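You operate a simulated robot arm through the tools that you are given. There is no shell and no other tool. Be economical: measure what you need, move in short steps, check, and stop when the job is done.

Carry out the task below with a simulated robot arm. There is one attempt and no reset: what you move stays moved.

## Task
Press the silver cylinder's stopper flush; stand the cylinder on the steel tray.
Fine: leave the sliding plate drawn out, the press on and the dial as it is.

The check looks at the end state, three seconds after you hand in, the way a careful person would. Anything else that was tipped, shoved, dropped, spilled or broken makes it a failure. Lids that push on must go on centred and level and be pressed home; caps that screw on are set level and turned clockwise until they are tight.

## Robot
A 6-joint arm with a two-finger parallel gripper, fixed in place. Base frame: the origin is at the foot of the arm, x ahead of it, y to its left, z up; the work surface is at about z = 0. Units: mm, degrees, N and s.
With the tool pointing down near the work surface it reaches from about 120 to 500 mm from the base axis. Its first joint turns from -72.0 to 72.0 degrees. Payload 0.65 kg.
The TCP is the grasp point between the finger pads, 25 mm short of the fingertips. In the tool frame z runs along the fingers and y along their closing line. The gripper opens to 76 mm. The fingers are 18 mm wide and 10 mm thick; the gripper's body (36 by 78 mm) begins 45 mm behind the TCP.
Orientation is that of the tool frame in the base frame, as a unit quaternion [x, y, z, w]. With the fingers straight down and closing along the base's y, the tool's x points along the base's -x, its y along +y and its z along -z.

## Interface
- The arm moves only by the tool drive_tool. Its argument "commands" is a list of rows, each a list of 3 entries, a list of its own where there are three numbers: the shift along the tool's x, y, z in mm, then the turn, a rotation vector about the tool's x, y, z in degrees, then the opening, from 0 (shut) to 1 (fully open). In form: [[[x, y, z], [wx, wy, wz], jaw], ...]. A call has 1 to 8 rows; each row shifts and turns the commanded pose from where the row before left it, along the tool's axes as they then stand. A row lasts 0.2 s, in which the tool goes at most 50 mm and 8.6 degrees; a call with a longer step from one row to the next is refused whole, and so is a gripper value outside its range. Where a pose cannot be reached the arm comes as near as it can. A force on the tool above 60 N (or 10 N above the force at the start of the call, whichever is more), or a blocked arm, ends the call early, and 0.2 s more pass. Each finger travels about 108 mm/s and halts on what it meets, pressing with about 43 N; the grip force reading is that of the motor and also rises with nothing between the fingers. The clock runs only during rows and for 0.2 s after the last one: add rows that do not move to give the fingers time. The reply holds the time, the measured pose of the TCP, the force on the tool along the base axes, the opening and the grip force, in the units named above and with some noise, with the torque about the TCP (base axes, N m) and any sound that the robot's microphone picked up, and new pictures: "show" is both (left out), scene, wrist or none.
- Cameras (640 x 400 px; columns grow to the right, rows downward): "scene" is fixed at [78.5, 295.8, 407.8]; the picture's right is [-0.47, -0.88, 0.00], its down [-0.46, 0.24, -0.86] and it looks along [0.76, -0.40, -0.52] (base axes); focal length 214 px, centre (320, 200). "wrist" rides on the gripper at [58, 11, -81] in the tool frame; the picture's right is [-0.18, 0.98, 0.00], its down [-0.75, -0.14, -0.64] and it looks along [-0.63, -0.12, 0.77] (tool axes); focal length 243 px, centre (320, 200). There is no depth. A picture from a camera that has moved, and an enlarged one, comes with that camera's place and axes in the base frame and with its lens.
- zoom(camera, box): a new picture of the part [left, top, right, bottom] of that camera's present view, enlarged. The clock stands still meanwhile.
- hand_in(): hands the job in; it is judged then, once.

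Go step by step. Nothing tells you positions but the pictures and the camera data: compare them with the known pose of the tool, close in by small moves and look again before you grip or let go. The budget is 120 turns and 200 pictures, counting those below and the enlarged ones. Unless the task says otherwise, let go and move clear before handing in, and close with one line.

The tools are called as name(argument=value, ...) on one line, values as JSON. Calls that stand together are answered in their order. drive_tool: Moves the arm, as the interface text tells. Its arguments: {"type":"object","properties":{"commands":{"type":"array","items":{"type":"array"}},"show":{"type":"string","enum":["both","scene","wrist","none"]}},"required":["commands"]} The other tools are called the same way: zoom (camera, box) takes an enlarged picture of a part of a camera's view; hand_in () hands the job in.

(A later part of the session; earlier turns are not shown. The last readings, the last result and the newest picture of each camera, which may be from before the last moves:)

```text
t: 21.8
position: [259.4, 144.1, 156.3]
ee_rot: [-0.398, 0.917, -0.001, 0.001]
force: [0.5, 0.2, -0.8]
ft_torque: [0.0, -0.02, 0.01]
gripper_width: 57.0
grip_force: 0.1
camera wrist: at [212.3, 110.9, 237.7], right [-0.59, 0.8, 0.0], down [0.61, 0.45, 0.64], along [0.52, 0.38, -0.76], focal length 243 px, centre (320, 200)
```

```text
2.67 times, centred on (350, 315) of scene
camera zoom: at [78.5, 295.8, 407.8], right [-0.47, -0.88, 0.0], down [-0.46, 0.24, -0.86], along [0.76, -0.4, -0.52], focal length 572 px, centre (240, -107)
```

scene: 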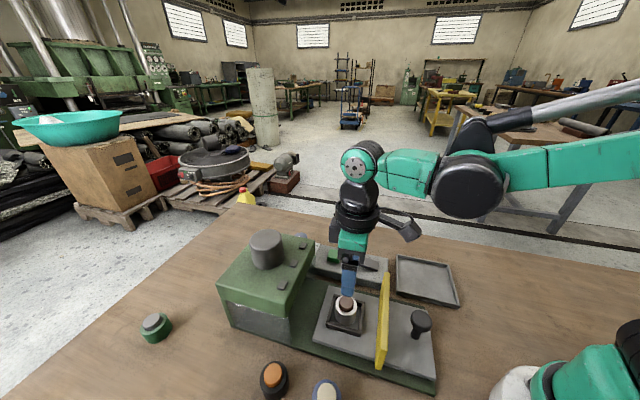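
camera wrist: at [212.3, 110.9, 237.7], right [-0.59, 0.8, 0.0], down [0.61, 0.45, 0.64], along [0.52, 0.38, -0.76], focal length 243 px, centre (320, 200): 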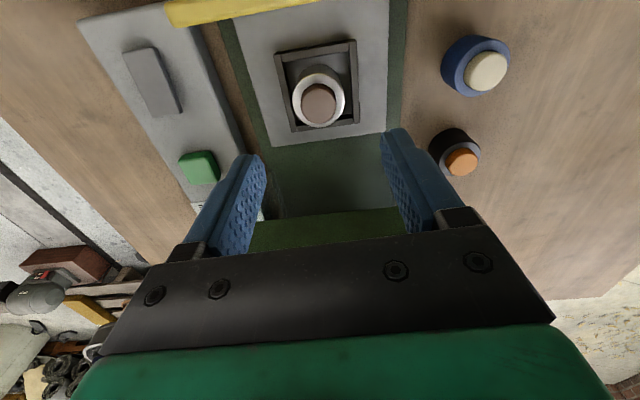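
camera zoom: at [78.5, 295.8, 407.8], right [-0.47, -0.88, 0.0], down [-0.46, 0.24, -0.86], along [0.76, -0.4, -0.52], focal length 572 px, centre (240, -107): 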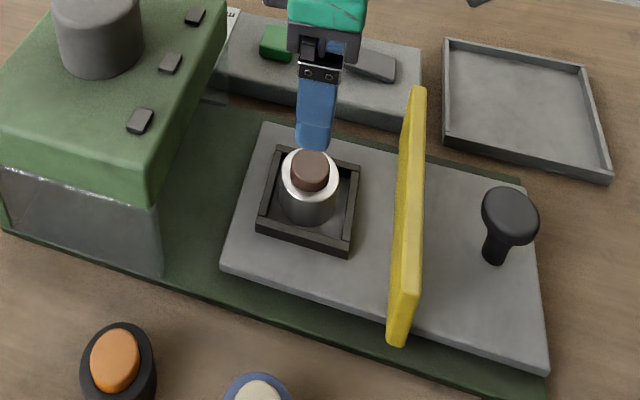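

The cylinder stands in the nest, centred. Next the knob, at about (175,61) with its head top at z≈66; I'll move over it with the yaw trimmed to 45°.

drive_tool(commands=[[[0, 0, -14], [0, 0, 2], 0.75], [[40, 0.3, 0], [0, 0, 0], 0.75], [[40, 0.3, 0], [0, 0, 0], 0.75], [[38, 0.3, 0], [0, 0, 0], 0.75], [[0, 0, 35], [0, 0, 0], 0.75], [[0, 0, 20], [0, 0, 0], 0.75], [[0, 0, 0], [0, 0, 0], 0.75]], show="both")

zoom(camera="wrist", box=[200, 60, 440, 240])

```text
t: 23.4
position: [174.5, 62.3, 116.7]
ee_rot: [-0.383, 0.924, 0.001, 0.001]
force: [-0.3, -0.2, 0.0]
ft_torque: [0.02, 0.0, -0.04]
gripper_width: 57.0
grip_force: 0.1
camera wrist: at [126.3, 28.8, 199.3], right [-0.57, 0.82, 0.0], down [0.63, 0.43, 0.64], along [0.53, 0.36, -0.76], focal length 243 px, centre (320, 200)
```

scene: 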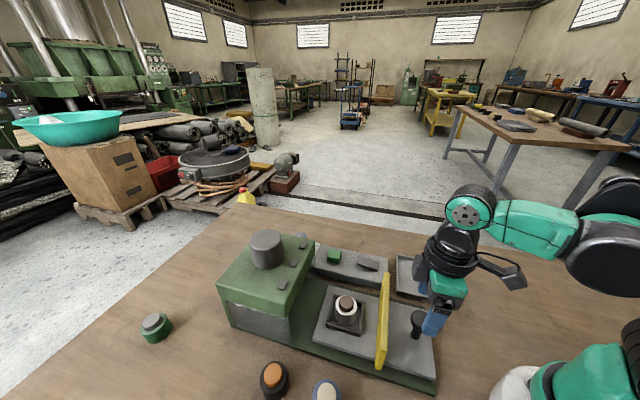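
wrist: 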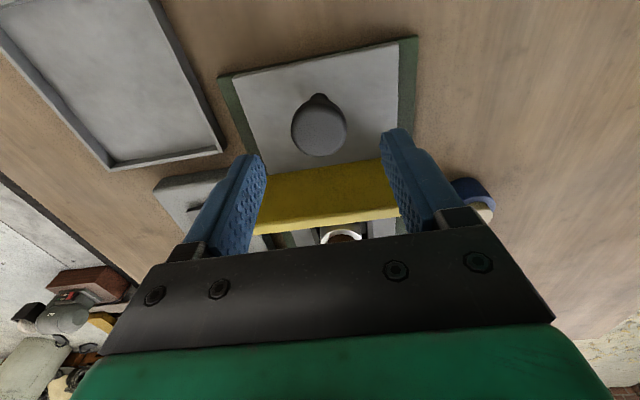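

```text
2.22 times, centred on (320, 150) of wrist
camera zoom: at [126.3, 28.8, 199.3], right [-0.57, 0.82, 0.0], down [0.63, 0.43, 0.64], along [0.53, 0.36, -0.76], focal length 539 px, centre (320, 311)
```

zoom: 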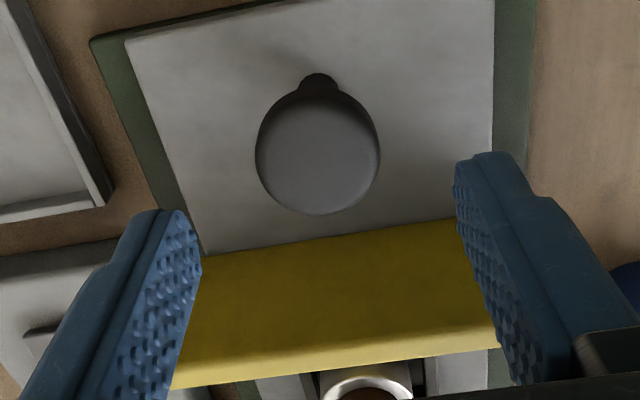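

The knob is centred under the tool (head about 33 mm wide) and the guard is 53 mm away. I'll descend and grip.

drive_tool(commands=[[[0, 0, 30], [0, 0, 0], 0.75], [[0, 0, 22], [0, 0, 0], 0.75], [[0, 0, 0], [0, 0, 0], 0.6], [[0, 0, 0], [0, 0, 0], 0.45], [[0, 0, 0], [0, 0, 0], 0.3], [[0, 0, 0], [0, 0, 0], 0.3]], show="wrist")

```text
t: 24.8
position: [175.5, 62.9, 64.4]
ee_rot: [-0.383, 0.924, 0.0, 0.001]
force: [3.3, 0.5, -24.5]
ft_torque: [-0.01, 0.01, 0.01]
gripper_width: 31.4
grip_force: 44.4
camera wrist: at [127.4, 29.2, 146.4], right [-0.57, 0.82, 0.0], down [0.63, 0.43, 0.64], along [0.53, 0.36, -0.76], focal length 243 px, centre (320, 200)
```

wrist: 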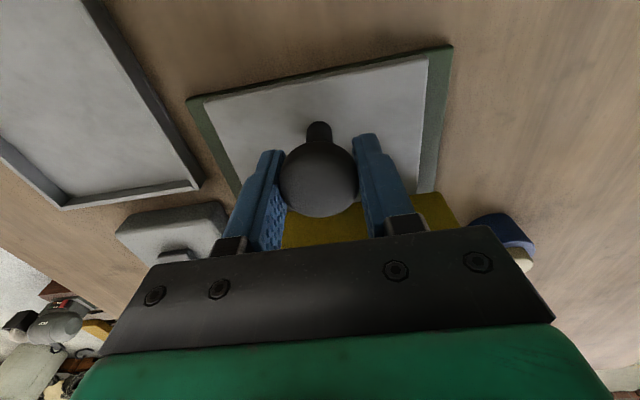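

Knob gripped. I'll ease down 1 mm and push the plate toward the press slowly.

drive_tool(commands=[[[0, 0, 1.5], [0, 0, 0], 0.3], [[-4, 0, 0], [0, 0, 0], 0.3], [[-6, 0, 0], [0, 0, 0], 0.3], [[-8, 0, 0], [0, 0, 0], 0.3], [[-8, 0, 0], [0, 0, 0], 0.3], [[-4, 0, 0], [0, 0, 0], 0.3], [[0, 0, 0], [0, 0, 0], 0.3]], show="both")

```text
t: 26.4
position: [197.4, 84.8, 63.4]
ee_rot: [-0.384, 0.923, 0.001, 0.0]
force: [-18.6, 18.6, 38.0]
ft_torque: [-0.04, 0.28, -0.08]
gripper_width: 31.1
grip_force: 44.6
camera wrist: at [149.5, 50.8, 144.4], right [-0.57, 0.82, 0.0], down [0.63, 0.43, 0.64], along [0.53, 0.37, -0.76], focal length 243 px, centre (320, 200)
```

scene: 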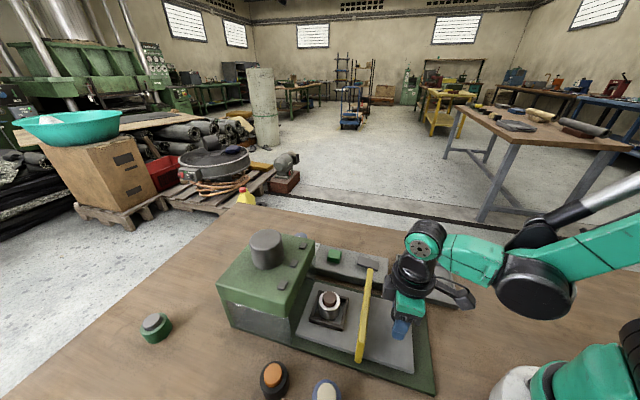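
wrist: 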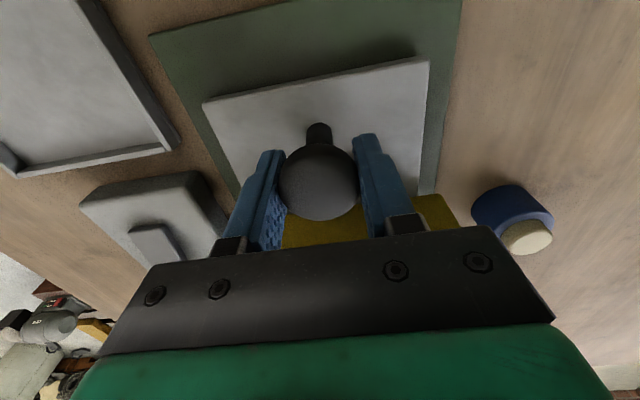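

The plate slides. A side force toward tool +y says the axis is nearer 47°, so I'll correct the direction and ease z.

drive_tool(commands=[[[0, 1.3, -1], [0, 0, 0], 0.3], [[-6, 0.2, 0], [0, 0, 0], 0.3], [[-8, 0.28, 0], [0, 0, 0], 0.3], [[-8, 0.28, 0], [0, 0, 0], 0.3], [[-4, 0.14, 0], [0, 0, 0], 0.3], [[0, 0, 0], [0, 0, 0], 0.3]], show="none")

```text
t: 27.8
position: [215.8, 102.5, 65.3]
ee_rot: [-0.381, 0.925, -0.003, 0.001]
force: [28.9, -27.7, 3.9]
ft_torque: [0.13, 0.02, -0.08]
gripper_width: 31.2
grip_force: 45.1
```

The axis is 45° after all, with a constant offset. I'll remove 1.3 mm and continue straight.

drive_tool(commands=[[[0, -1.3, 0], [0, 0, 0], 0.3], [[-6, 0, 0], [0, 0, 0], 0.3], [[-8, 0, 0], [0, 0, 0], 0.3], [[-8, 0, 0], [0, 0, 0], 0.3], [[-8, 0, 0], [0, 0, 0], 0.3], [[-4, 0, 0], [0, 0, 0], 0.3], [[0, 0, 0], [0, 0, 0], 0.3]], show="scene")

```text
t: 29.4
position: [240.6, 128.0, 64.4]
ee_rot: [-0.383, 0.924, -0.002, 0.002]
force: [16.1, -18.3, -38.0]
ft_torque: [0.1, 0.05, 0.05]
gripper_width: 31.6
grip_force: 44.8
```

scene: 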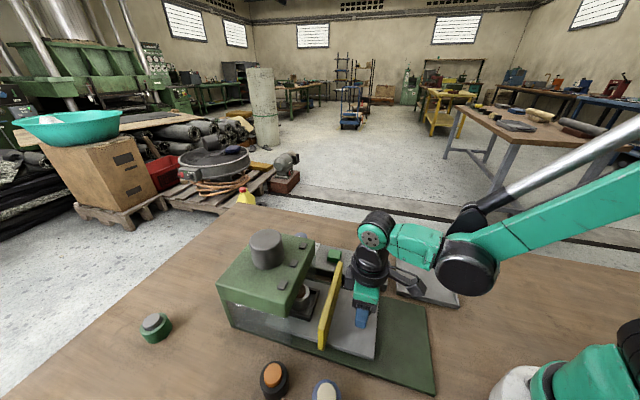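

About 92 mm in. I'll continue with smaller trims.

drive_tool(commands=[[[0, -0.7, 0.8], [0, 0, 0], 0.3], [[-6, 0, 0], [0, 0, 0], 0.3], [[-8, 0, 0], [0, 0, 0], 0.3], [[-8, 0, 0], [0, 0, 0], 0.3], [[-6, 0, 0], [0, 0, 0], 0.3], [[0, 0, 0], [0, 0, 0], 0.3]], show="scene")

zoom(camera="scene", box=[210, 220, 450, 370])

```text
t: 30.8
position: [259.6, 146.8, 62.4]
ee_rot: [-0.383, 0.924, 0.0, 0.001]
force: [3.5, -1.6, 12.2]
ft_torque: [-0.19, 0.1, -0.06]
gripper_width: 31.3
grip_force: 44.2
```

scene: 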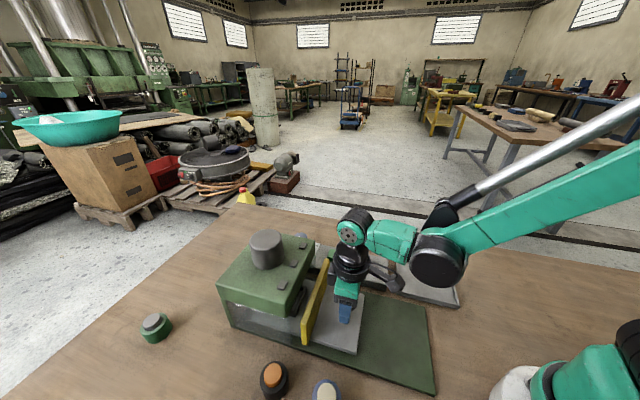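

```text
2.67 times, centred on (330, 295) of scene
camera zoom: at [78.5, 295.8, 407.9], right [-0.47, -0.88, 0.0], down [-0.46, 0.24, -0.86], along [0.76, -0.4, -0.52], focal length 572 px, centre (293, -53)
```

zoom: 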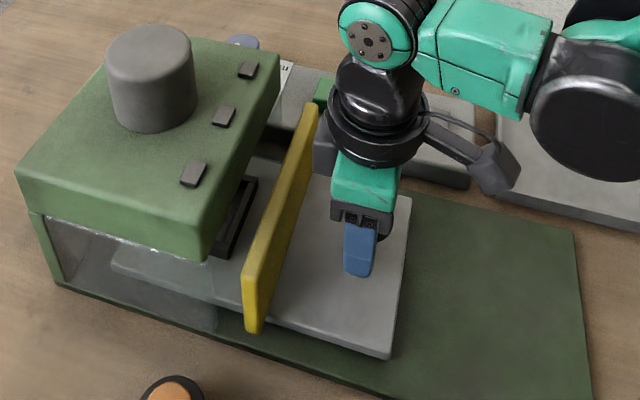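

The guard still needs about 25–30 mm to reach the press face. I'll push on until it stops.

drive_tool(commands=[[[-6, 0, 0], [0, 0, 0], 0.3], [[-6, 0, 0], [0, 0, 0], 0.3], [[-6, 0, 0], [0, 0, 0], 0.3], [[-3, 0, 0], [0, 0, 0], 0.3], [[0, 0, 0], [0, 0, 0], 0.3]], show="scene")

zoom(camera="scene", box=[210, 220, 450, 370])

```text
t: 32.0
position: [273.7, 160.4, 64.0]
ee_rot: [-0.383, 0.924, -0.001, -0.002]
force: [-29.8, -24.2, -5.2]
ft_torque: [-0.06, 0.06, -0.02]
gripper_width: 31.1
grip_force: 44.6
```

scene: 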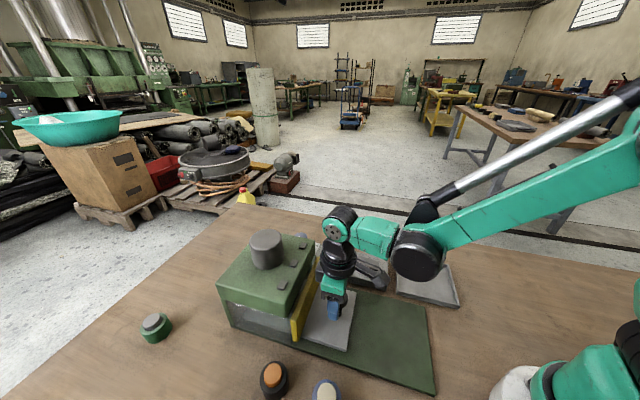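

```text
2.67 times, centred on (330, 295) of scene
camera zoom: at [78.5, 295.8, 407.8], right [-0.47, -0.88, 0.0], down [-0.46, 0.24, -0.86], along [0.76, -0.4, -0.52], focal length 572 px, centre (293, -53)
```

zoom: 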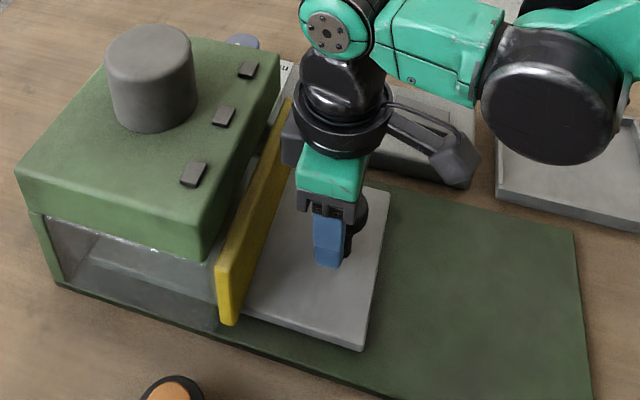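

A 38 N resistance along the axis means the guard is against the press. I'll nudge 1 mm to confirm.

drive_tool(commands=[[[-0.7, 0, 0], [0, 0, 0], 0.3], [[0, 0, 0], [0, 0, 0], 0.3]], show="wrist")

```text
t: 32.6
position: [274.1, 161.8, 63.1]
ee_rot: [-0.383, 0.924, 0.001, -0.003]
force: [-29.4, -20.4, 12.6]
ft_torque: [-0.17, 0.21, -0.01]
gripper_width: 31.3
grip_force: 44.8
camera wrist: at [226.3, 127.8, 145.6], right [-0.57, 0.82, 0.0], down [0.63, 0.43, 0.64], along [0.53, 0.36, -0.77], focal length 243 px, centre (320, 200)
```

wrist: 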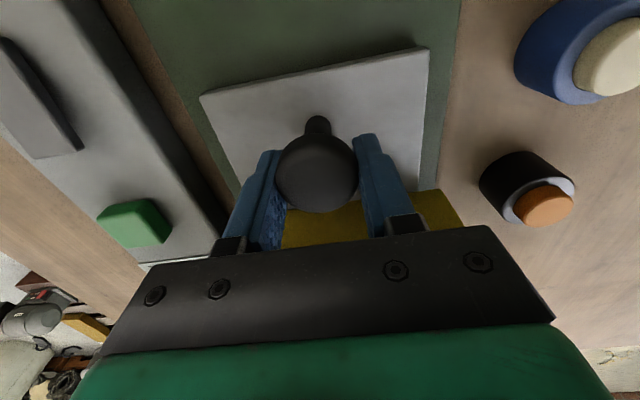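

Force did not rise, so I'll push a little further to be sure.

drive_tool(commands=[[[-1, 0, 0], [0, 0, 0], 0.3], [[-1, 0, 0], [0, 0, 0], 0.3], [[0, 0, 0], [0, 0, 0], 0.3]], show="scene")

zoom(camera="scene", box=[210, 220, 370, 370])

```text
t: 33.4
position: [276.2, 163.0, 63.1]
ee_rot: [-0.383, 0.924, -0.001, -0.002]
force: [-23.1, -27.6, -11.8]
ft_torque: [-0.11, 0.08, -0.02]
gripper_width: 31.1
grip_force: 44.1
```

scene: 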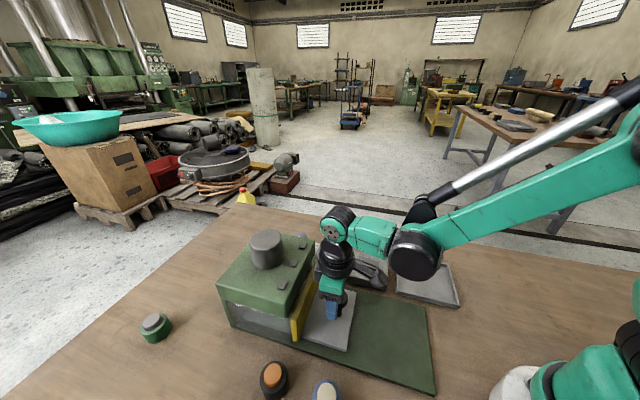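

```text
2.67 times, centred on (290, 295) of scene
camera zoom: at [78.5, 295.9, 407.8], right [-0.47, -0.88, 0.0], down [-0.46, 0.24, -0.86], along [0.76, -0.4, -0.52], focal length 572 px, centre (400, -53)
```

zoom: 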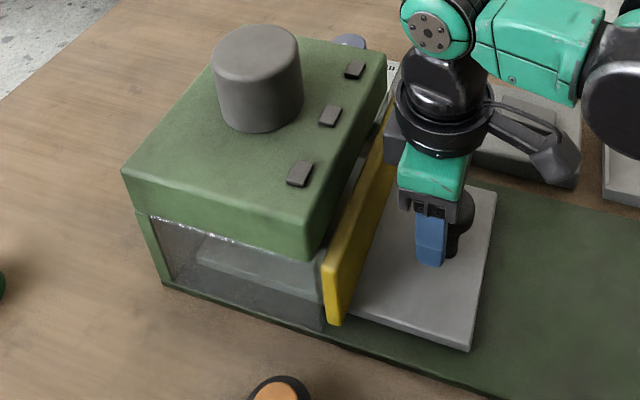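

The plate corner hasn't moved, so it is at its stop and the fingers are just slipping on the knob. I'll release and rise, then look at the panel.

drive_tool(commands=[[[3, 0, 0], [0, 0, 0], 0.3], [[0, 0, 0], [0, 0, 0], 0.5], [[0, 0, 0], [0, 0, 0], 0.75], [[0, 0, 0], [0, 0, 0], 0.75], [[0, 0, -35], [0, 0, 0], 0.75], [[0, 0, -40], [0, 0, 0], 0.75], [[0, 0, -40], [0, 0, 0], 0.75], [[0, -20, -20], [0, 0, 0], 0.4]], show="both")

```text
t: 35.2
position: [287.3, 146.8, 196.9]
ee_rot: [-0.382, 0.924, 0.0, 0.0]
force: [-0.6, -0.4, -0.3]
ft_torque: [0.01, 0.02, -0.01]
gripper_width: 30.5
grip_force: 0.1
camera wrist: at [238.1, 112.5, 279.7], right [-0.57, 0.82, 0.0], down [0.63, 0.43, 0.64], along [0.53, 0.36, -0.76], focal length 243 px, centre (320, 200)
```

scene: 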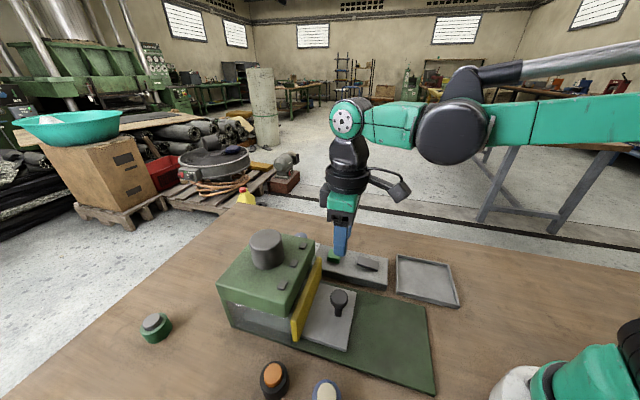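
wrist: 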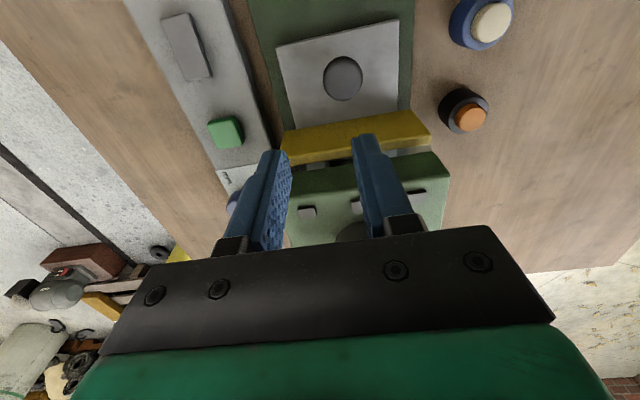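

zoom(camera="wrist", box=[120, 0, 280, 200])

zoom(camera="scene", box=[280, 230, 400, 300])

```text
2.00 times, centred on (200, 100) of wrist
camera zoom: at [238.1, 112.5, 279.7], right [-0.57, 0.82, 0.0], down [0.63, 0.43, 0.64], along [0.53, 0.36, -0.76], focal length 485 px, centre (560, 400)
```

zoom: 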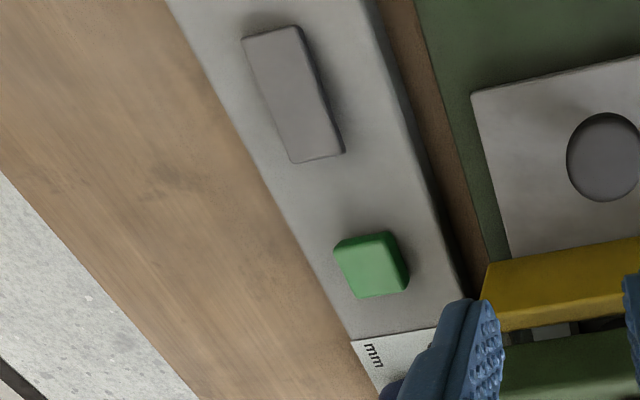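

```text
5.33 times, centred on (340, 265) of scene
camera zoom: at [78.5, 295.9, 407.8], right [-0.47, -0.88, 0.0], down [-0.46, 0.24, -0.86], along [0.76, -0.4, -0.52], focal length 1144 px, centre (213, -147)
```

zoom: 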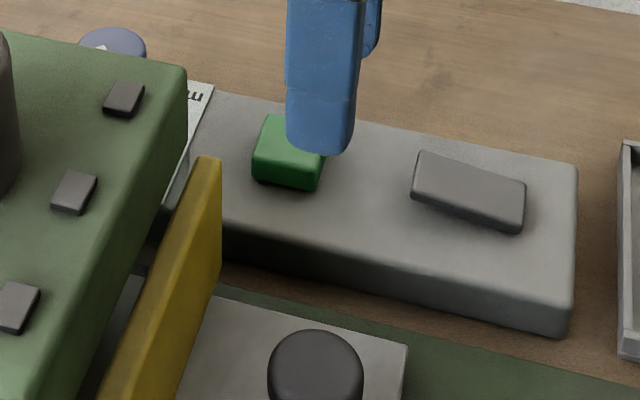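

The button top is at about (393,91,24) and the rocker at about (340,32,19). I'll move over the green button with the fingers closed.

drive_tool(commands=[[[-9, -29, 0], [0, 0, 0], 0], [[-9, -29, 0], [0, 0, 0], 0], [[-9, -28, 0], [0, 0, 0], 0], [[-8.3, -28.2, 0], [0, 0, 0], 0], [[0, 0, 40], [0, 0, 0], 0], [[0, 0, 40], [0, 0, 0], 0], [[0, 0, 37], [0, 0, 0], 0], [[0, 0, 0], [0, 0, 0], 0]], show="both")

zoom(camera="wrist", box=[220, 60, 420, 220])

zoom(camera="scene", box=[280, 230, 400, 300])

```text
t: 37.0
position: [394.9, 93.8, 81.1]
ee_rot: [-0.383, 0.924, 0.0, 0.001]
force: [-0.2, -0.2, 0.2]
ft_torque: [-0.01, -0.04, 0.04]
gripper_width: 0.0
grip_force: 23.2
camera wrist: at [346.1, 58.9, 162.8], right [-0.57, 0.82, 0.0], down [0.63, 0.43, 0.64], along [0.53, 0.36, -0.76], focal length 243 px, centre (320, 200)
```

scene: 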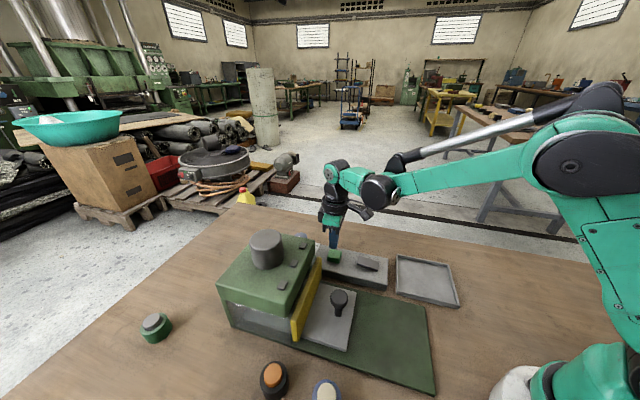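
wrist: 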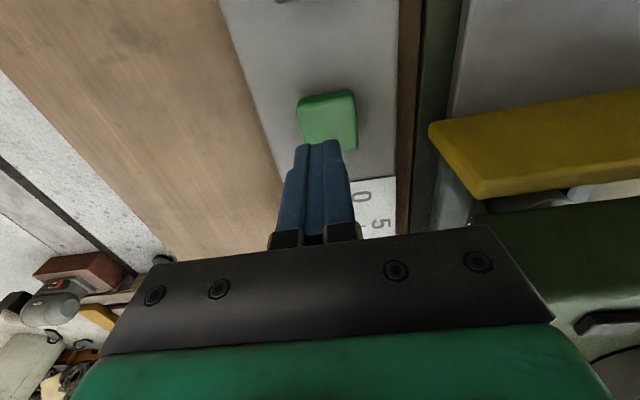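

```text
2.50 times, centred on (320, 140) of wrist
camera zoom: at [346.1, 58.9, 162.8], right [-0.57, 0.82, 0.0], down [0.63, 0.43, 0.64], along [0.53, 0.36, -0.76], focal length 606 px, centre (320, 350)
```

zoom: 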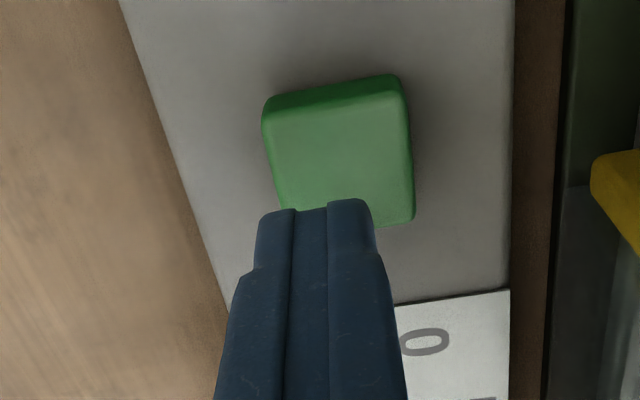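

```text
5.33 times, centred on (340, 265) of scene
camera zoom: at [78.5, 295.8, 407.8], right [-0.47, -0.88, 0.0], down [-0.46, 0.24, -0.86], along [0.76, -0.4, -0.52], focal length 1144 px, centre (213, -147)
```

zoom: 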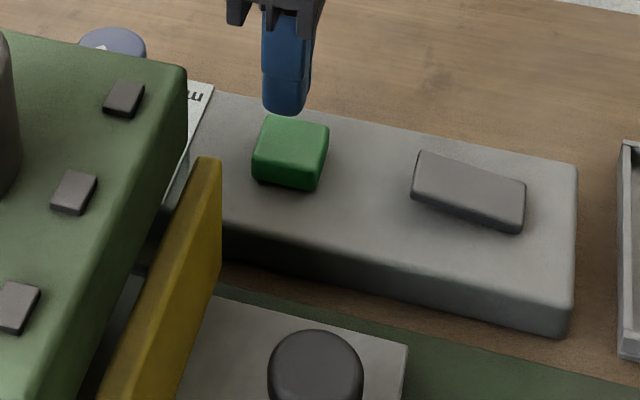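

I'll shift 4–5 mm onto the button centre and press down gently.

drive_tool(commands=[[[4.5, 2.5, 0], [0, 0, 0], 0], [[0, 0, 22], [0, 0, 0], 0], [[0, 0, 4], [0, 0, 0], 0], [[0, 0, 3], [0, 0, 0], 0], [[0, 0, 2], [0, 0, 0], 0], [[0, 0, 0], [0, 0, 0], 0]], show="scene")

```text
t: 38.4
position: [390.4, 89.9, 53.9]
ee_rot: [-0.383, 0.924, -0.001, 0.002]
force: [5.3, 0.5, 67.3]
ft_torque: [-0.13, 0.22, -0.05]
gripper_width: 0.1
grip_force: 23.5
heard: click
stopped in row 6: the force on the tool passed its limit at 60 N (the readings are from after the stop); the commanded pose is now the measured one
```

scene: 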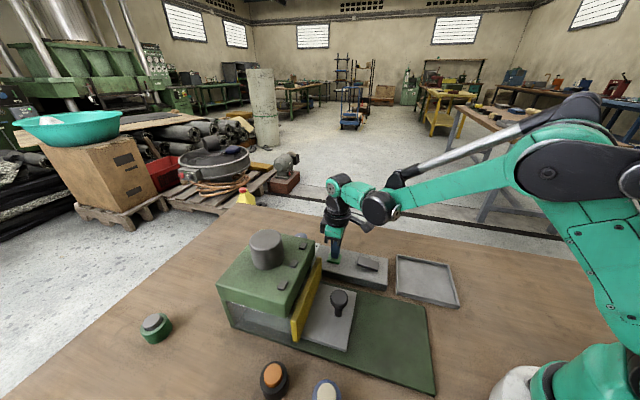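

It clicked. I'll back off and watch the press.

drive_tool(commands=[[[0, 0, -10], [0, 0, 0], 0], [[0, 0, -30], [0, 0, 0], 0], [[0, 0, 0], [0, 0, 0], 0], [[0, 0, 0], [0, 0, 0], 0], [[0, 0, 0], [0, 0, 0], 0], [[0, 0, 0], [0, 0, 0], 0]], show="both")

zoom(camera="scene", box=[210, 220, 400, 350])

```text
t: 39.8
position: [388.5, 90.0, 90.9]
ee_rot: [-0.382, 0.924, -0.001, 0.002]
force: [0.3, -1.5, 0.2]
ft_torque: [0.07, -0.01, 0.06]
gripper_width: 0.0
grip_force: 23.6
camera wrist: at [340.3, 56.6, 172.7], right [-0.57, 0.82, 0.0], down [0.63, 0.43, 0.65], along [0.53, 0.36, -0.76], focal length 243 px, centre (320, 200)
```

scene: 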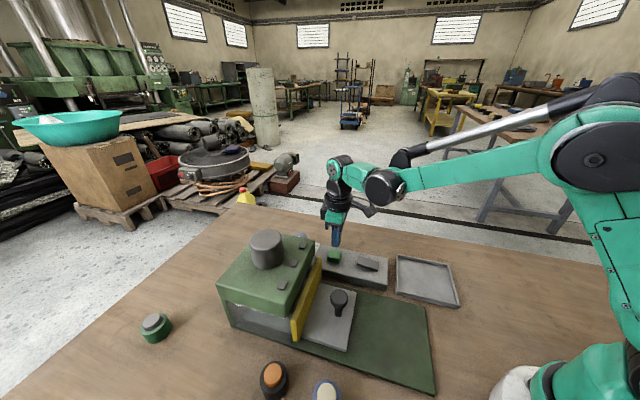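
wrist: 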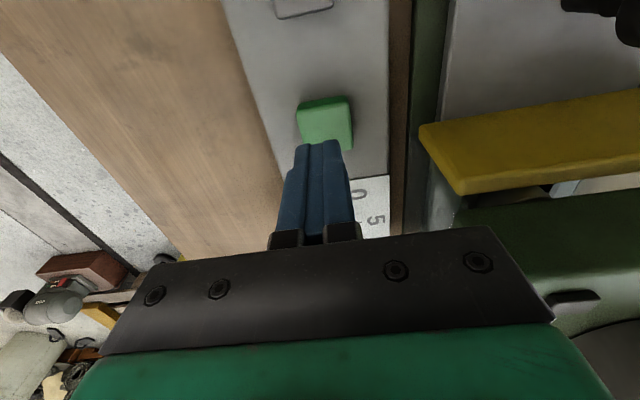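

```text
3.08 times, centred on (305, 285) of scene
camera zoom: at [78.5, 295.8, 407.8], right [-0.47, -0.88, 0.0], down [-0.46, 0.24, -0.86], along [0.76, -0.4, -0.52], focal length 660 px, centre (366, -62)
```

zoom: 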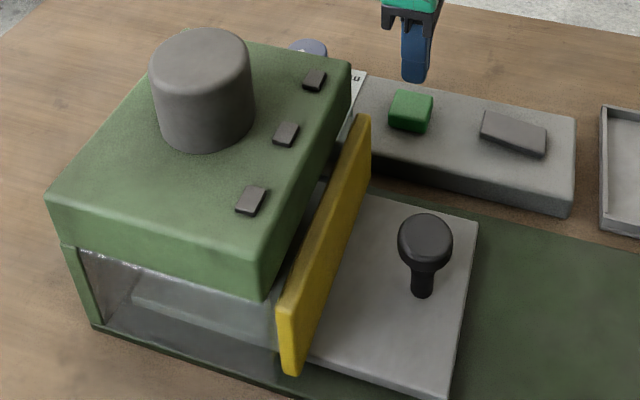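

Only a click and no motion, so the power is probably off. I'll move over the rocker and look at its tilt.

drive_tool(commands=[[[30, -3.5, -10], [0, 0, 0], 0], [[33, -3.9, 0], [0, 0, 0], 0], [[0, 0, 0], [0, 0, 0], 0]], show="both")

zoom(camera="wrist", box=[220, 40, 420, 200])

zoom(camera="scene", box=[310, 220, 410, 300])

```text
t: 40.6
position: [349.6, 38.2, 99.1]
ee_rot: [-0.383, 0.924, -0.001, 0.002]
force: [0.4, -1.1, 0.3]
ft_torque: [-0.01, 0.03, -0.01]
gripper_width: 0.2
grip_force: 23.6
camera wrist: at [301.4, 5.6, 181.1], right [-0.57, 0.82, 0.0], down [0.63, 0.43, 0.65], along [0.53, 0.36, -0.76], focal length 243 px, centre (320, 200)
```

scene: 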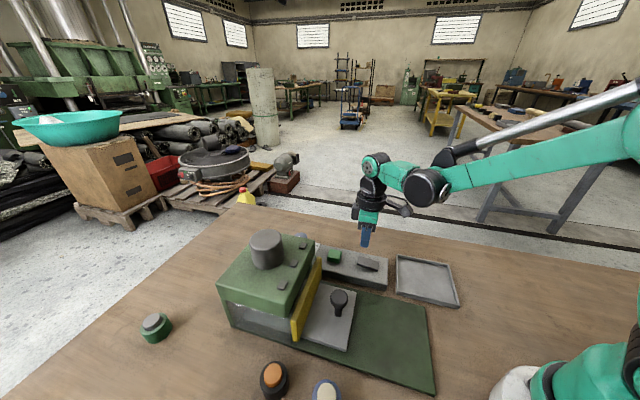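
wrist: 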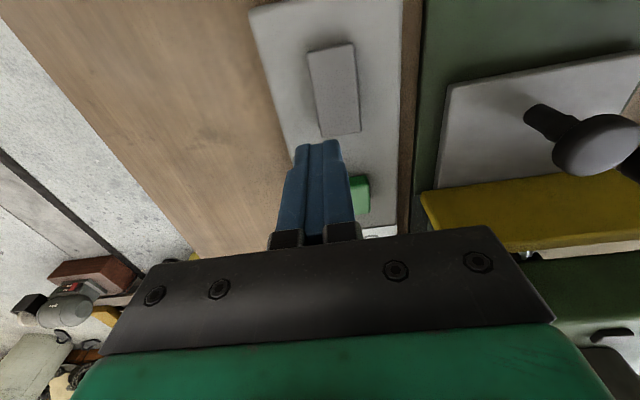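

```text
2.50 times, centred on (320, 120) of wrist
camera zoom: at [301.4, 5.6, 181.1], right [-0.57, 0.82, 0.0], down [0.63, 0.43, 0.65], along [0.53, 0.36, -0.76], focal length 606 px, centre (320, 400)
```

zoom: 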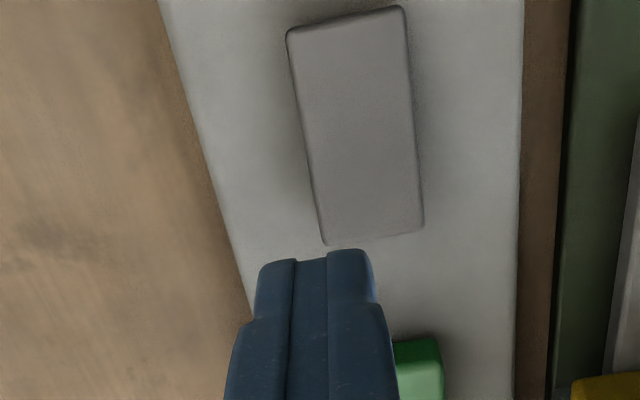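

```text
5.00 times, centred on (360, 260) of scene
camera zoom: at [78.5, 295.8, 407.8], right [-0.47, -0.88, 0.0], down [-0.46, 0.24, -0.86], along [0.76, -0.4, -0.52], focal length 1072 px, centre (120, -100)
```

zoom: 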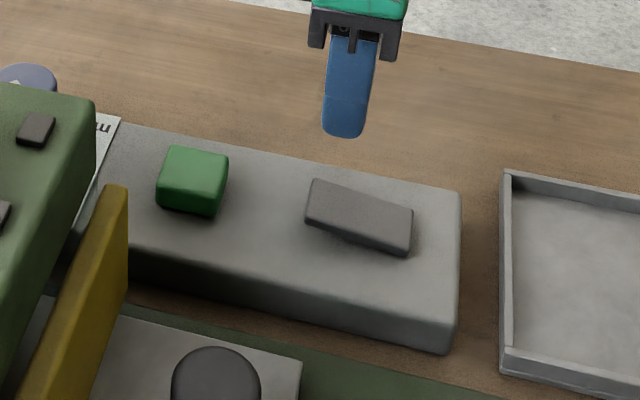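

The button-side end of the rocker is the raised one. I'll shift about 11 mm sideways to be over it, then descend partway and check.

drive_tool(commands=[[[0, 11, 0], [0, 0, 0], 0], [[0, 0, 25], [0, 0, 0], 0], [[0, 0, 15], [0, 0, 0], 0], [[0, 0, 0], [0, 0, 0], 0]], show="both")

zoom(camera="wrist", box=[220, 40, 420, 200])

zoom(camera="scene", box=[310, 220, 410, 300])

```text
t: 41.6
position: [342.0, 47.7, 61.0]
ee_rot: [-0.382, 0.924, 0.0, 0.002]
force: [1.5, 4.7, 34.9]
ft_torque: [-0.16, 0.19, -0.08]
gripper_width: 0.0
grip_force: 23.4
camera wrist: at [293.9, 14.3, 141.9], right [-0.57, 0.82, 0.0], down [0.63, 0.43, 0.65], along [0.53, 0.36, -0.76], focal length 243 px, centre (320, 200)
```

scene: 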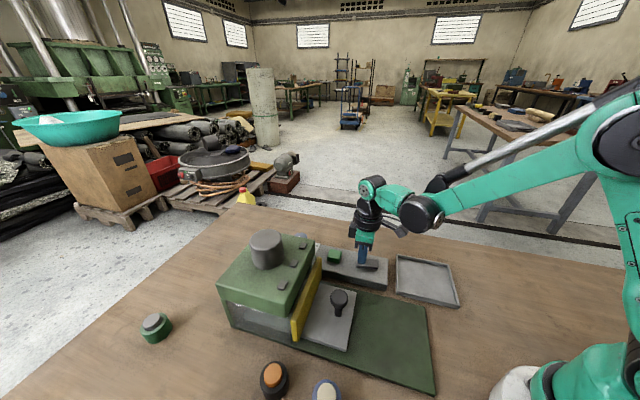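
wrist: 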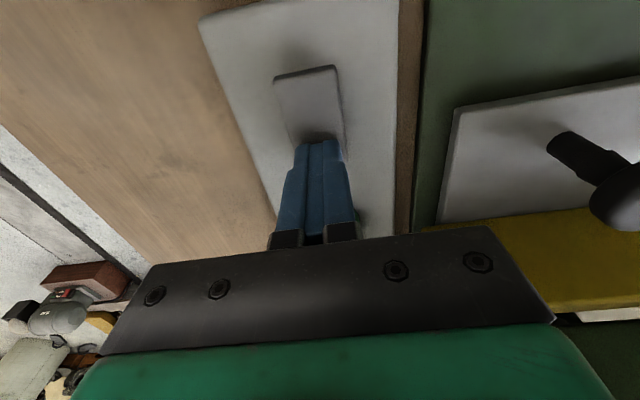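

```text
2.50 times, centred on (320, 120) of wrist
camera zoom: at [293.9, 14.3, 141.9], right [-0.57, 0.82, 0.0], down [0.63, 0.43, 0.65], along [0.53, 0.36, -0.76], focal length 606 px, centre (320, 400)
```

zoom: 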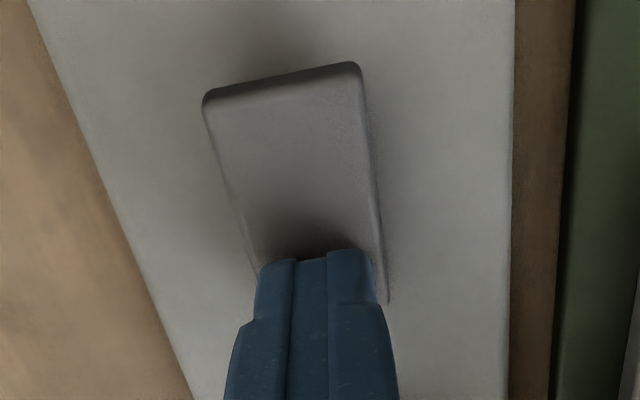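

```text
5.00 times, centred on (360, 260) of scene
camera zoom: at [78.4, 295.8, 407.9], right [-0.47, -0.88, 0.0], down [-0.46, 0.24, -0.86], along [0.76, -0.4, -0.52], focal length 1072 px, centre (120, -100)
```

zoom: 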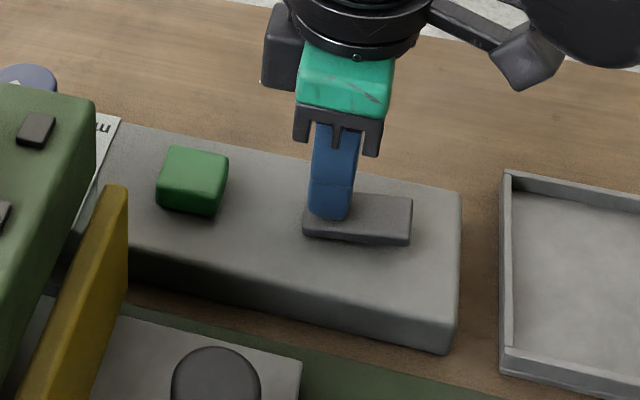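

Contact already: the rocker has tipped the other way. I'll press a touch more to be sure it latches.

drive_tool(commands=[[[0, 0, 1.5], [0, 0, 0], 0], [[0, 0, 0], [0, 0, 0], 0]], show="none")

drive_tool(commands=[[[0, 0, -20], [0, 0, 0], 0], [[0, 0, -20], [0, 0, 0], 0], [[0, 0, 0], [0, 0, 0], 0]], show="scene")

zoom(camera="scene", box=[210, 215, 410, 350])

```text
t: 41.9
position: [342.3, 48.8, 61.1]
ee_rot: [-0.382, 0.924, 0.0, 0.002]
force: [-0.9, 0.2, 17.5]
ft_torque: [-0.11, 0.14, -0.07]
gripper_width: 0.0
grip_force: 23.4
stopped in row 1: the force on the tool passed its limit at 71 N (the readings are from after the stop); the commanded pose is now the measured one
```

```text
t: 42.7
position: [342.5, 46.7, 100.1]
ee_rot: [-0.383, 0.924, 0.0, 0.001]
force: [0.1, -0.9, -0.6]
ft_torque: [0.0, 0.03, 0.02]
gripper_width: 0.1
grip_force: 24.0
```

scene: 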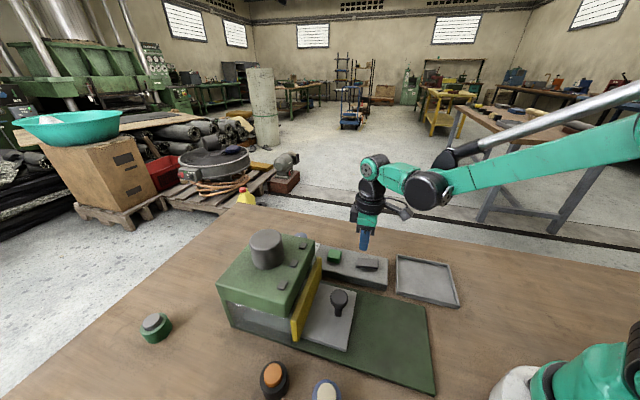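

```text
2.96 times, centred on (310, 282) of scene
camera zoom: at [78.5, 295.8, 407.8], right [-0.47, -0.88, 0.0], down [-0.46, 0.24, -0.86], along [0.76, -0.4, -0.52], focal length 636 px, centre (350, -44)
```

zoom: 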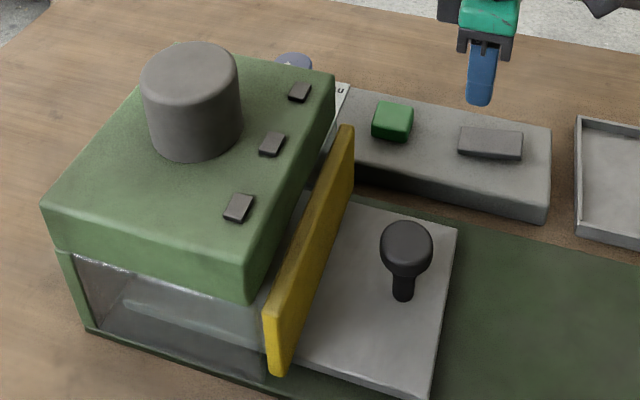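

zoom(camera="scene", box=[270, 225, 330, 300])

zoom(camera="wrist", box=[320, 100, 640, 300])

```text
5.33 times, centred on (300, 262) of scene
camera zoom: at [78.5, 295.8, 407.8], right [-0.47, -0.88, 0.0], down [-0.46, 0.24, -0.86], along [0.76, -0.4, -0.52], focal length 1144 px, centre (427, -133)
```

zoom: 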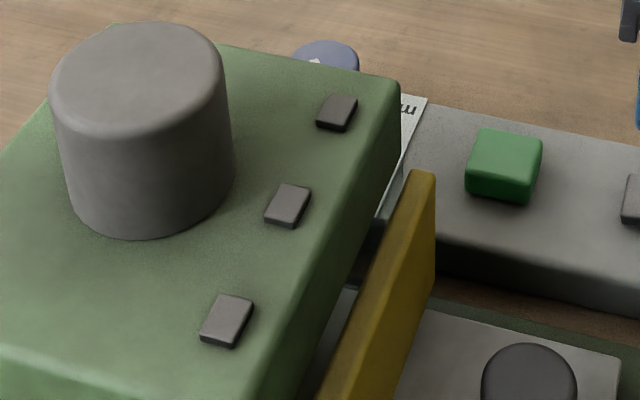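

```text
2.00 times, centred on (480, 200) of wrist
camera zoom: at [294.4, 14.4, 181.5], right [-0.57, 0.82, 0.0], down [0.63, 0.43, 0.65], along [0.53, 0.36, -0.76], focal length 485 px, centre (0, 200)
```

zoom: 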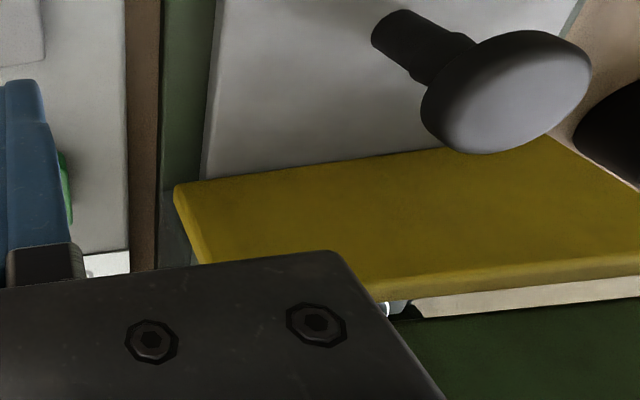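

The rocker is flipped now. I'll press the green button again and listen.

drive_tool(commands=[[[-32, 1, 0], [0, 0, 0], 0], [[-32, 1, 0], [0, 0, 0], 0], [[0, 0, 25], [0, 0, 0], 0], [[0, 0, 14], [0, 0, 0], 0], [[0, 0, 4], [0, 0, 0], 0], [[0, 0, 3], [0, 0, 0], 0]], show="scene")

```text
t: 44.1
position: [385.1, 95.9, 54.8]
ee_rot: [-0.384, 0.923, 0.0, 0.002]
force: [-1.0, 7.4, 31.1]
ft_torque: [0.15, 0.02, -0.09]
gripper_width: 0.0
grip_force: 23.4
heard: click
```

scene: 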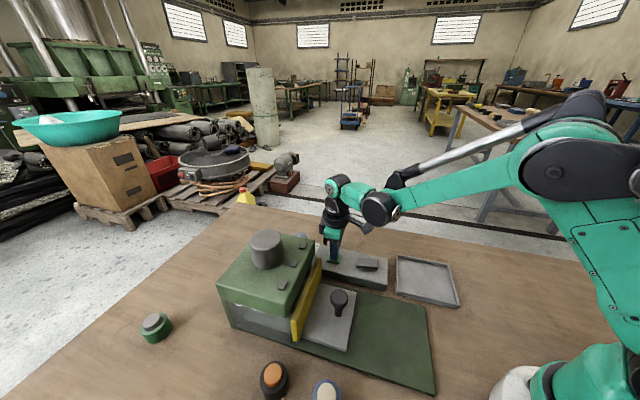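

drive_tool(commands=[[[0, 0, -20], [0, 0, 0], 0], [[0, 0, -20], [0, 0, 0], 0], [[0, 0, 0], [0, 0, 0], 0], [[0, 0, 0], [0, 0, 0], 0], [[0, 0, 0], [0, 0, 0], 0]], show="scene")

zoom(camera="scene", box=[210, 215, 410, 350])

```text
t: 45.3
position: [385.3, 94.5, 94.7]
ee_rot: [-0.383, 0.924, 0.0, 0.002]
force: [0.4, 0.4, 0.1]
ft_torque: [0.02, 0.01, 0.01]
gripper_width: 0.0
grip_force: 24.1
```

scene: 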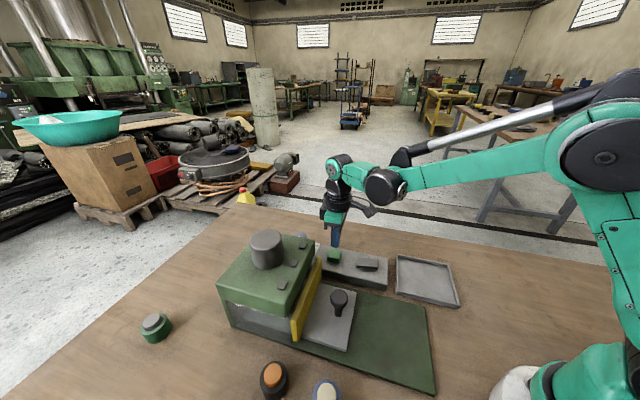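

```text
2.96 times, centred on (310, 282) of scene
camera zoom: at [78.5, 295.8, 407.8], right [-0.47, -0.88, 0.0], down [-0.46, 0.24, -0.86], along [0.76, -0.4, -0.52], focal length 636 px, centre (350, -44)
```

zoom: 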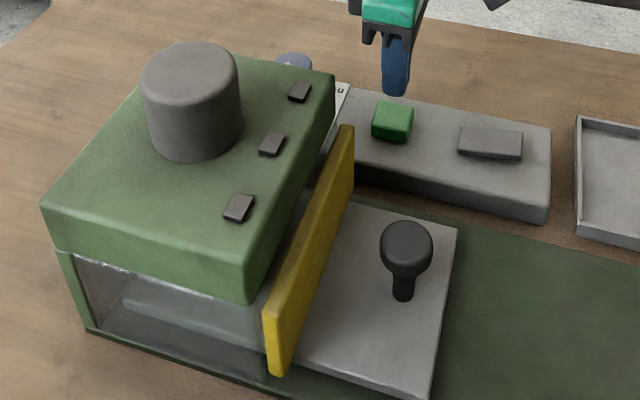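

Only a click again. I'll look through the side window and at the guard gap.

zoom(camera="scene", box=[215, 280, 325, 350])

zoom(camera="wrist", box=[380, 60, 640, 260])

```text
5.71 times, centred on (270, 315) of scene
camera zoom: at [78.5, 295.8, 407.8], right [-0.47, -0.88, 0.0], down [-0.46, 0.24, -0.86], along [0.76, -0.4, -0.52], focal length 1226 px, centre (606, -457)
```

zoom: 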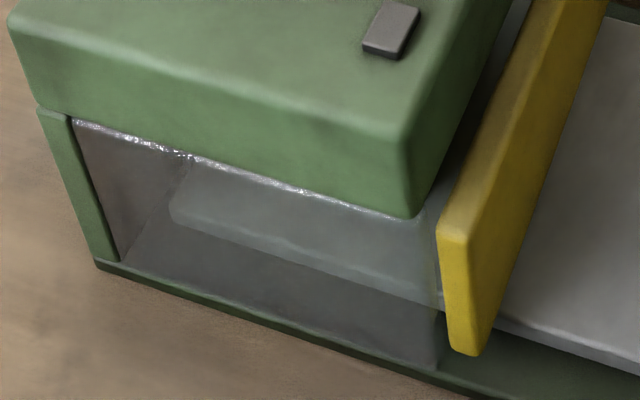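

```text
2.00 times, centred on (510, 160) of wrist
camera zoom: at [336.5, 60.5, 176.2], right [-0.57, 0.82, 0.0], down [0.63, 0.43, 0.65], along [0.53, 0.36, -0.76], focal length 485 px, centre (-60, 280)
```

zoom: 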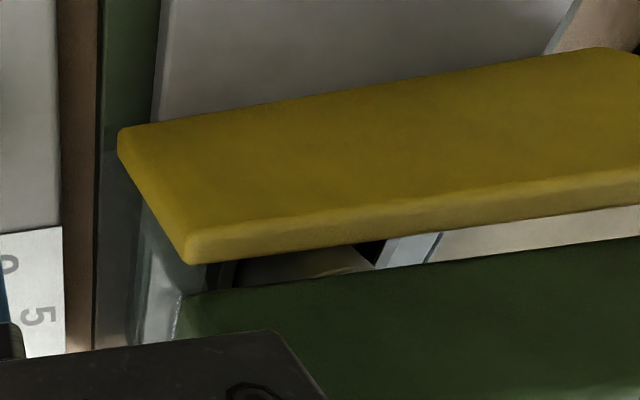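

I want a straight-down look at the gap between guard and head, so I'll move the camera above it.

drive_tool(commands=[[[0, 0, -45], [0, 0, 0], 0], [[0, 0, -45], [0, 0, 0], 0], [[0, 0, -40], [0, 0, 0], 0], [[-17, 32, 0], [0, 0, 0], 0], [[-17, 32, 0], [0, 0, 0], 0], [[-17, 32, 0], [0, 0, 0], 0], [[-17, 32, 0], [0, 0, 0], 0]], show="wrist")

zoom(camera="wrist", box=[160, 0, 480, 200])

```text
t: 46.9
position: [342.7, 235.1, 223.4]
ee_rot: [-0.383, 0.924, 0.0, 0.001]
force: [0.7, 0.2, -0.8]
ft_torque: [0.02, 0.0, -0.01]
gripper_width: 0.0
grip_force: 23.9
camera wrist: at [294.4, 200.5, 305.4], right [-0.56, 0.83, 0.0], down [0.63, 0.43, 0.65], along [0.53, 0.36, -0.76], focal length 243 px, centre (320, 200)
```

wrist: 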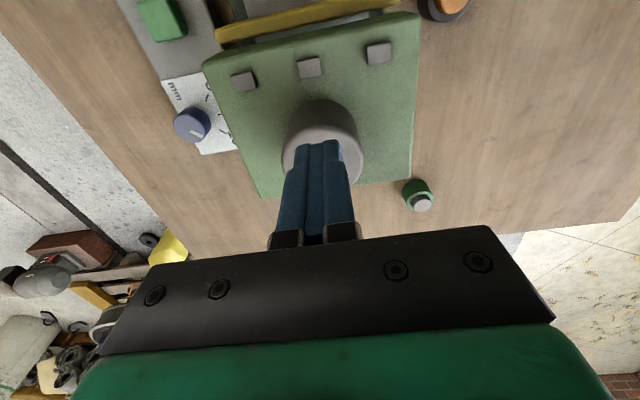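

```text
2.00 times, centred on (320, 100) of wrist
camera zoom: at [294.4, 200.5, 305.4], right [-0.56, 0.83, 0.0], down [0.63, 0.43, 0.65], along [0.53, 0.36, -0.76], focal length 485 px, centre (320, 400)
```

zoom: 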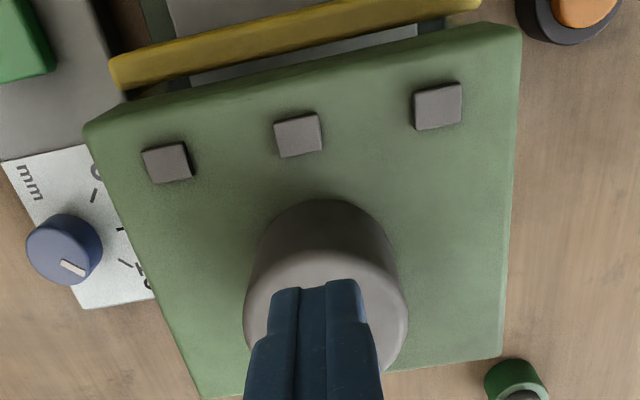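

There is a gap of several mm between guard and head, and my 3 mm pull-back before releasing may have reopened it. I'll go behind the knob with closed fingers and push it home without pulling back.

drive_tool(commands=[[[46, -1, 0], [0, 0, 0], 0], [[46, -1, 0], [0, 0, 0], 0], [[47, -1.7, 0], [0, 0, 0], 0], [[4, 0, 40], [0, 0, 0], 0], [[0, 0, 45], [0, 0, 0], 0], [[0, 0, 0], [0, 0, 0], 0]], show="both")

zoom(camera="wrist", box=[200, 40, 440, 240])

```text
t: 48.3
position: [245.5, 131.3, 136.1]
ee_rot: [-0.384, 0.923, 0.0, 0.002]
force: [0.1, 0.0, -0.3]
ft_torque: [0.0, 0.01, 0.0]
gripper_width: 0.3
grip_force: 23.5
camera wrist: at [198.0, 97.8, 218.7], right [-0.57, 0.82, 0.0], down [0.63, 0.43, 0.65], along [0.53, 0.36, -0.76], focal length 243 px, centre (320, 200)
```

scene: 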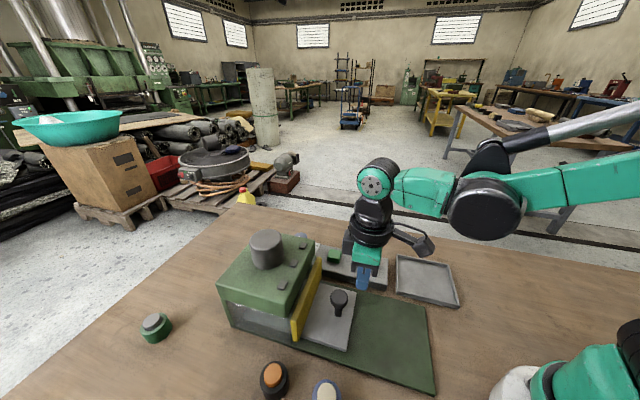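
wrist: 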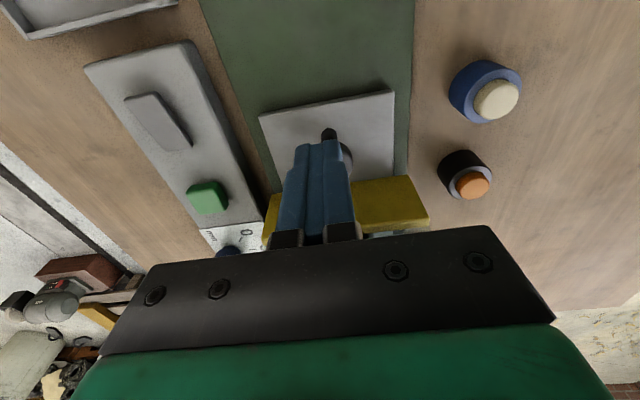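

```text
2.00 times, centred on (320, 140) of wrist
camera zoom: at [198.0, 97.8, 218.7], right [-0.57, 0.82, 0.0], down [0.63, 0.43, 0.65], along [0.53, 0.36, -0.76], focal length 485 px, centre (320, 320)
```

zoom: 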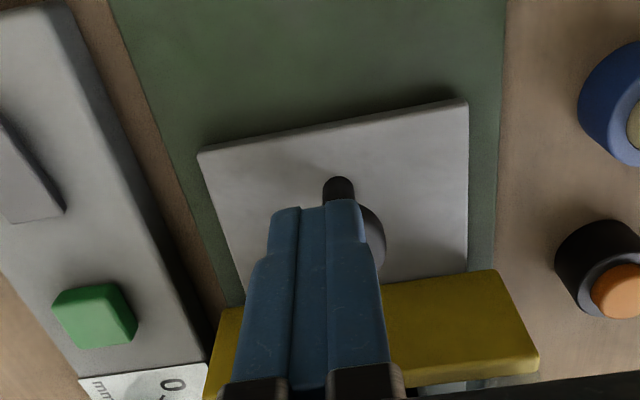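

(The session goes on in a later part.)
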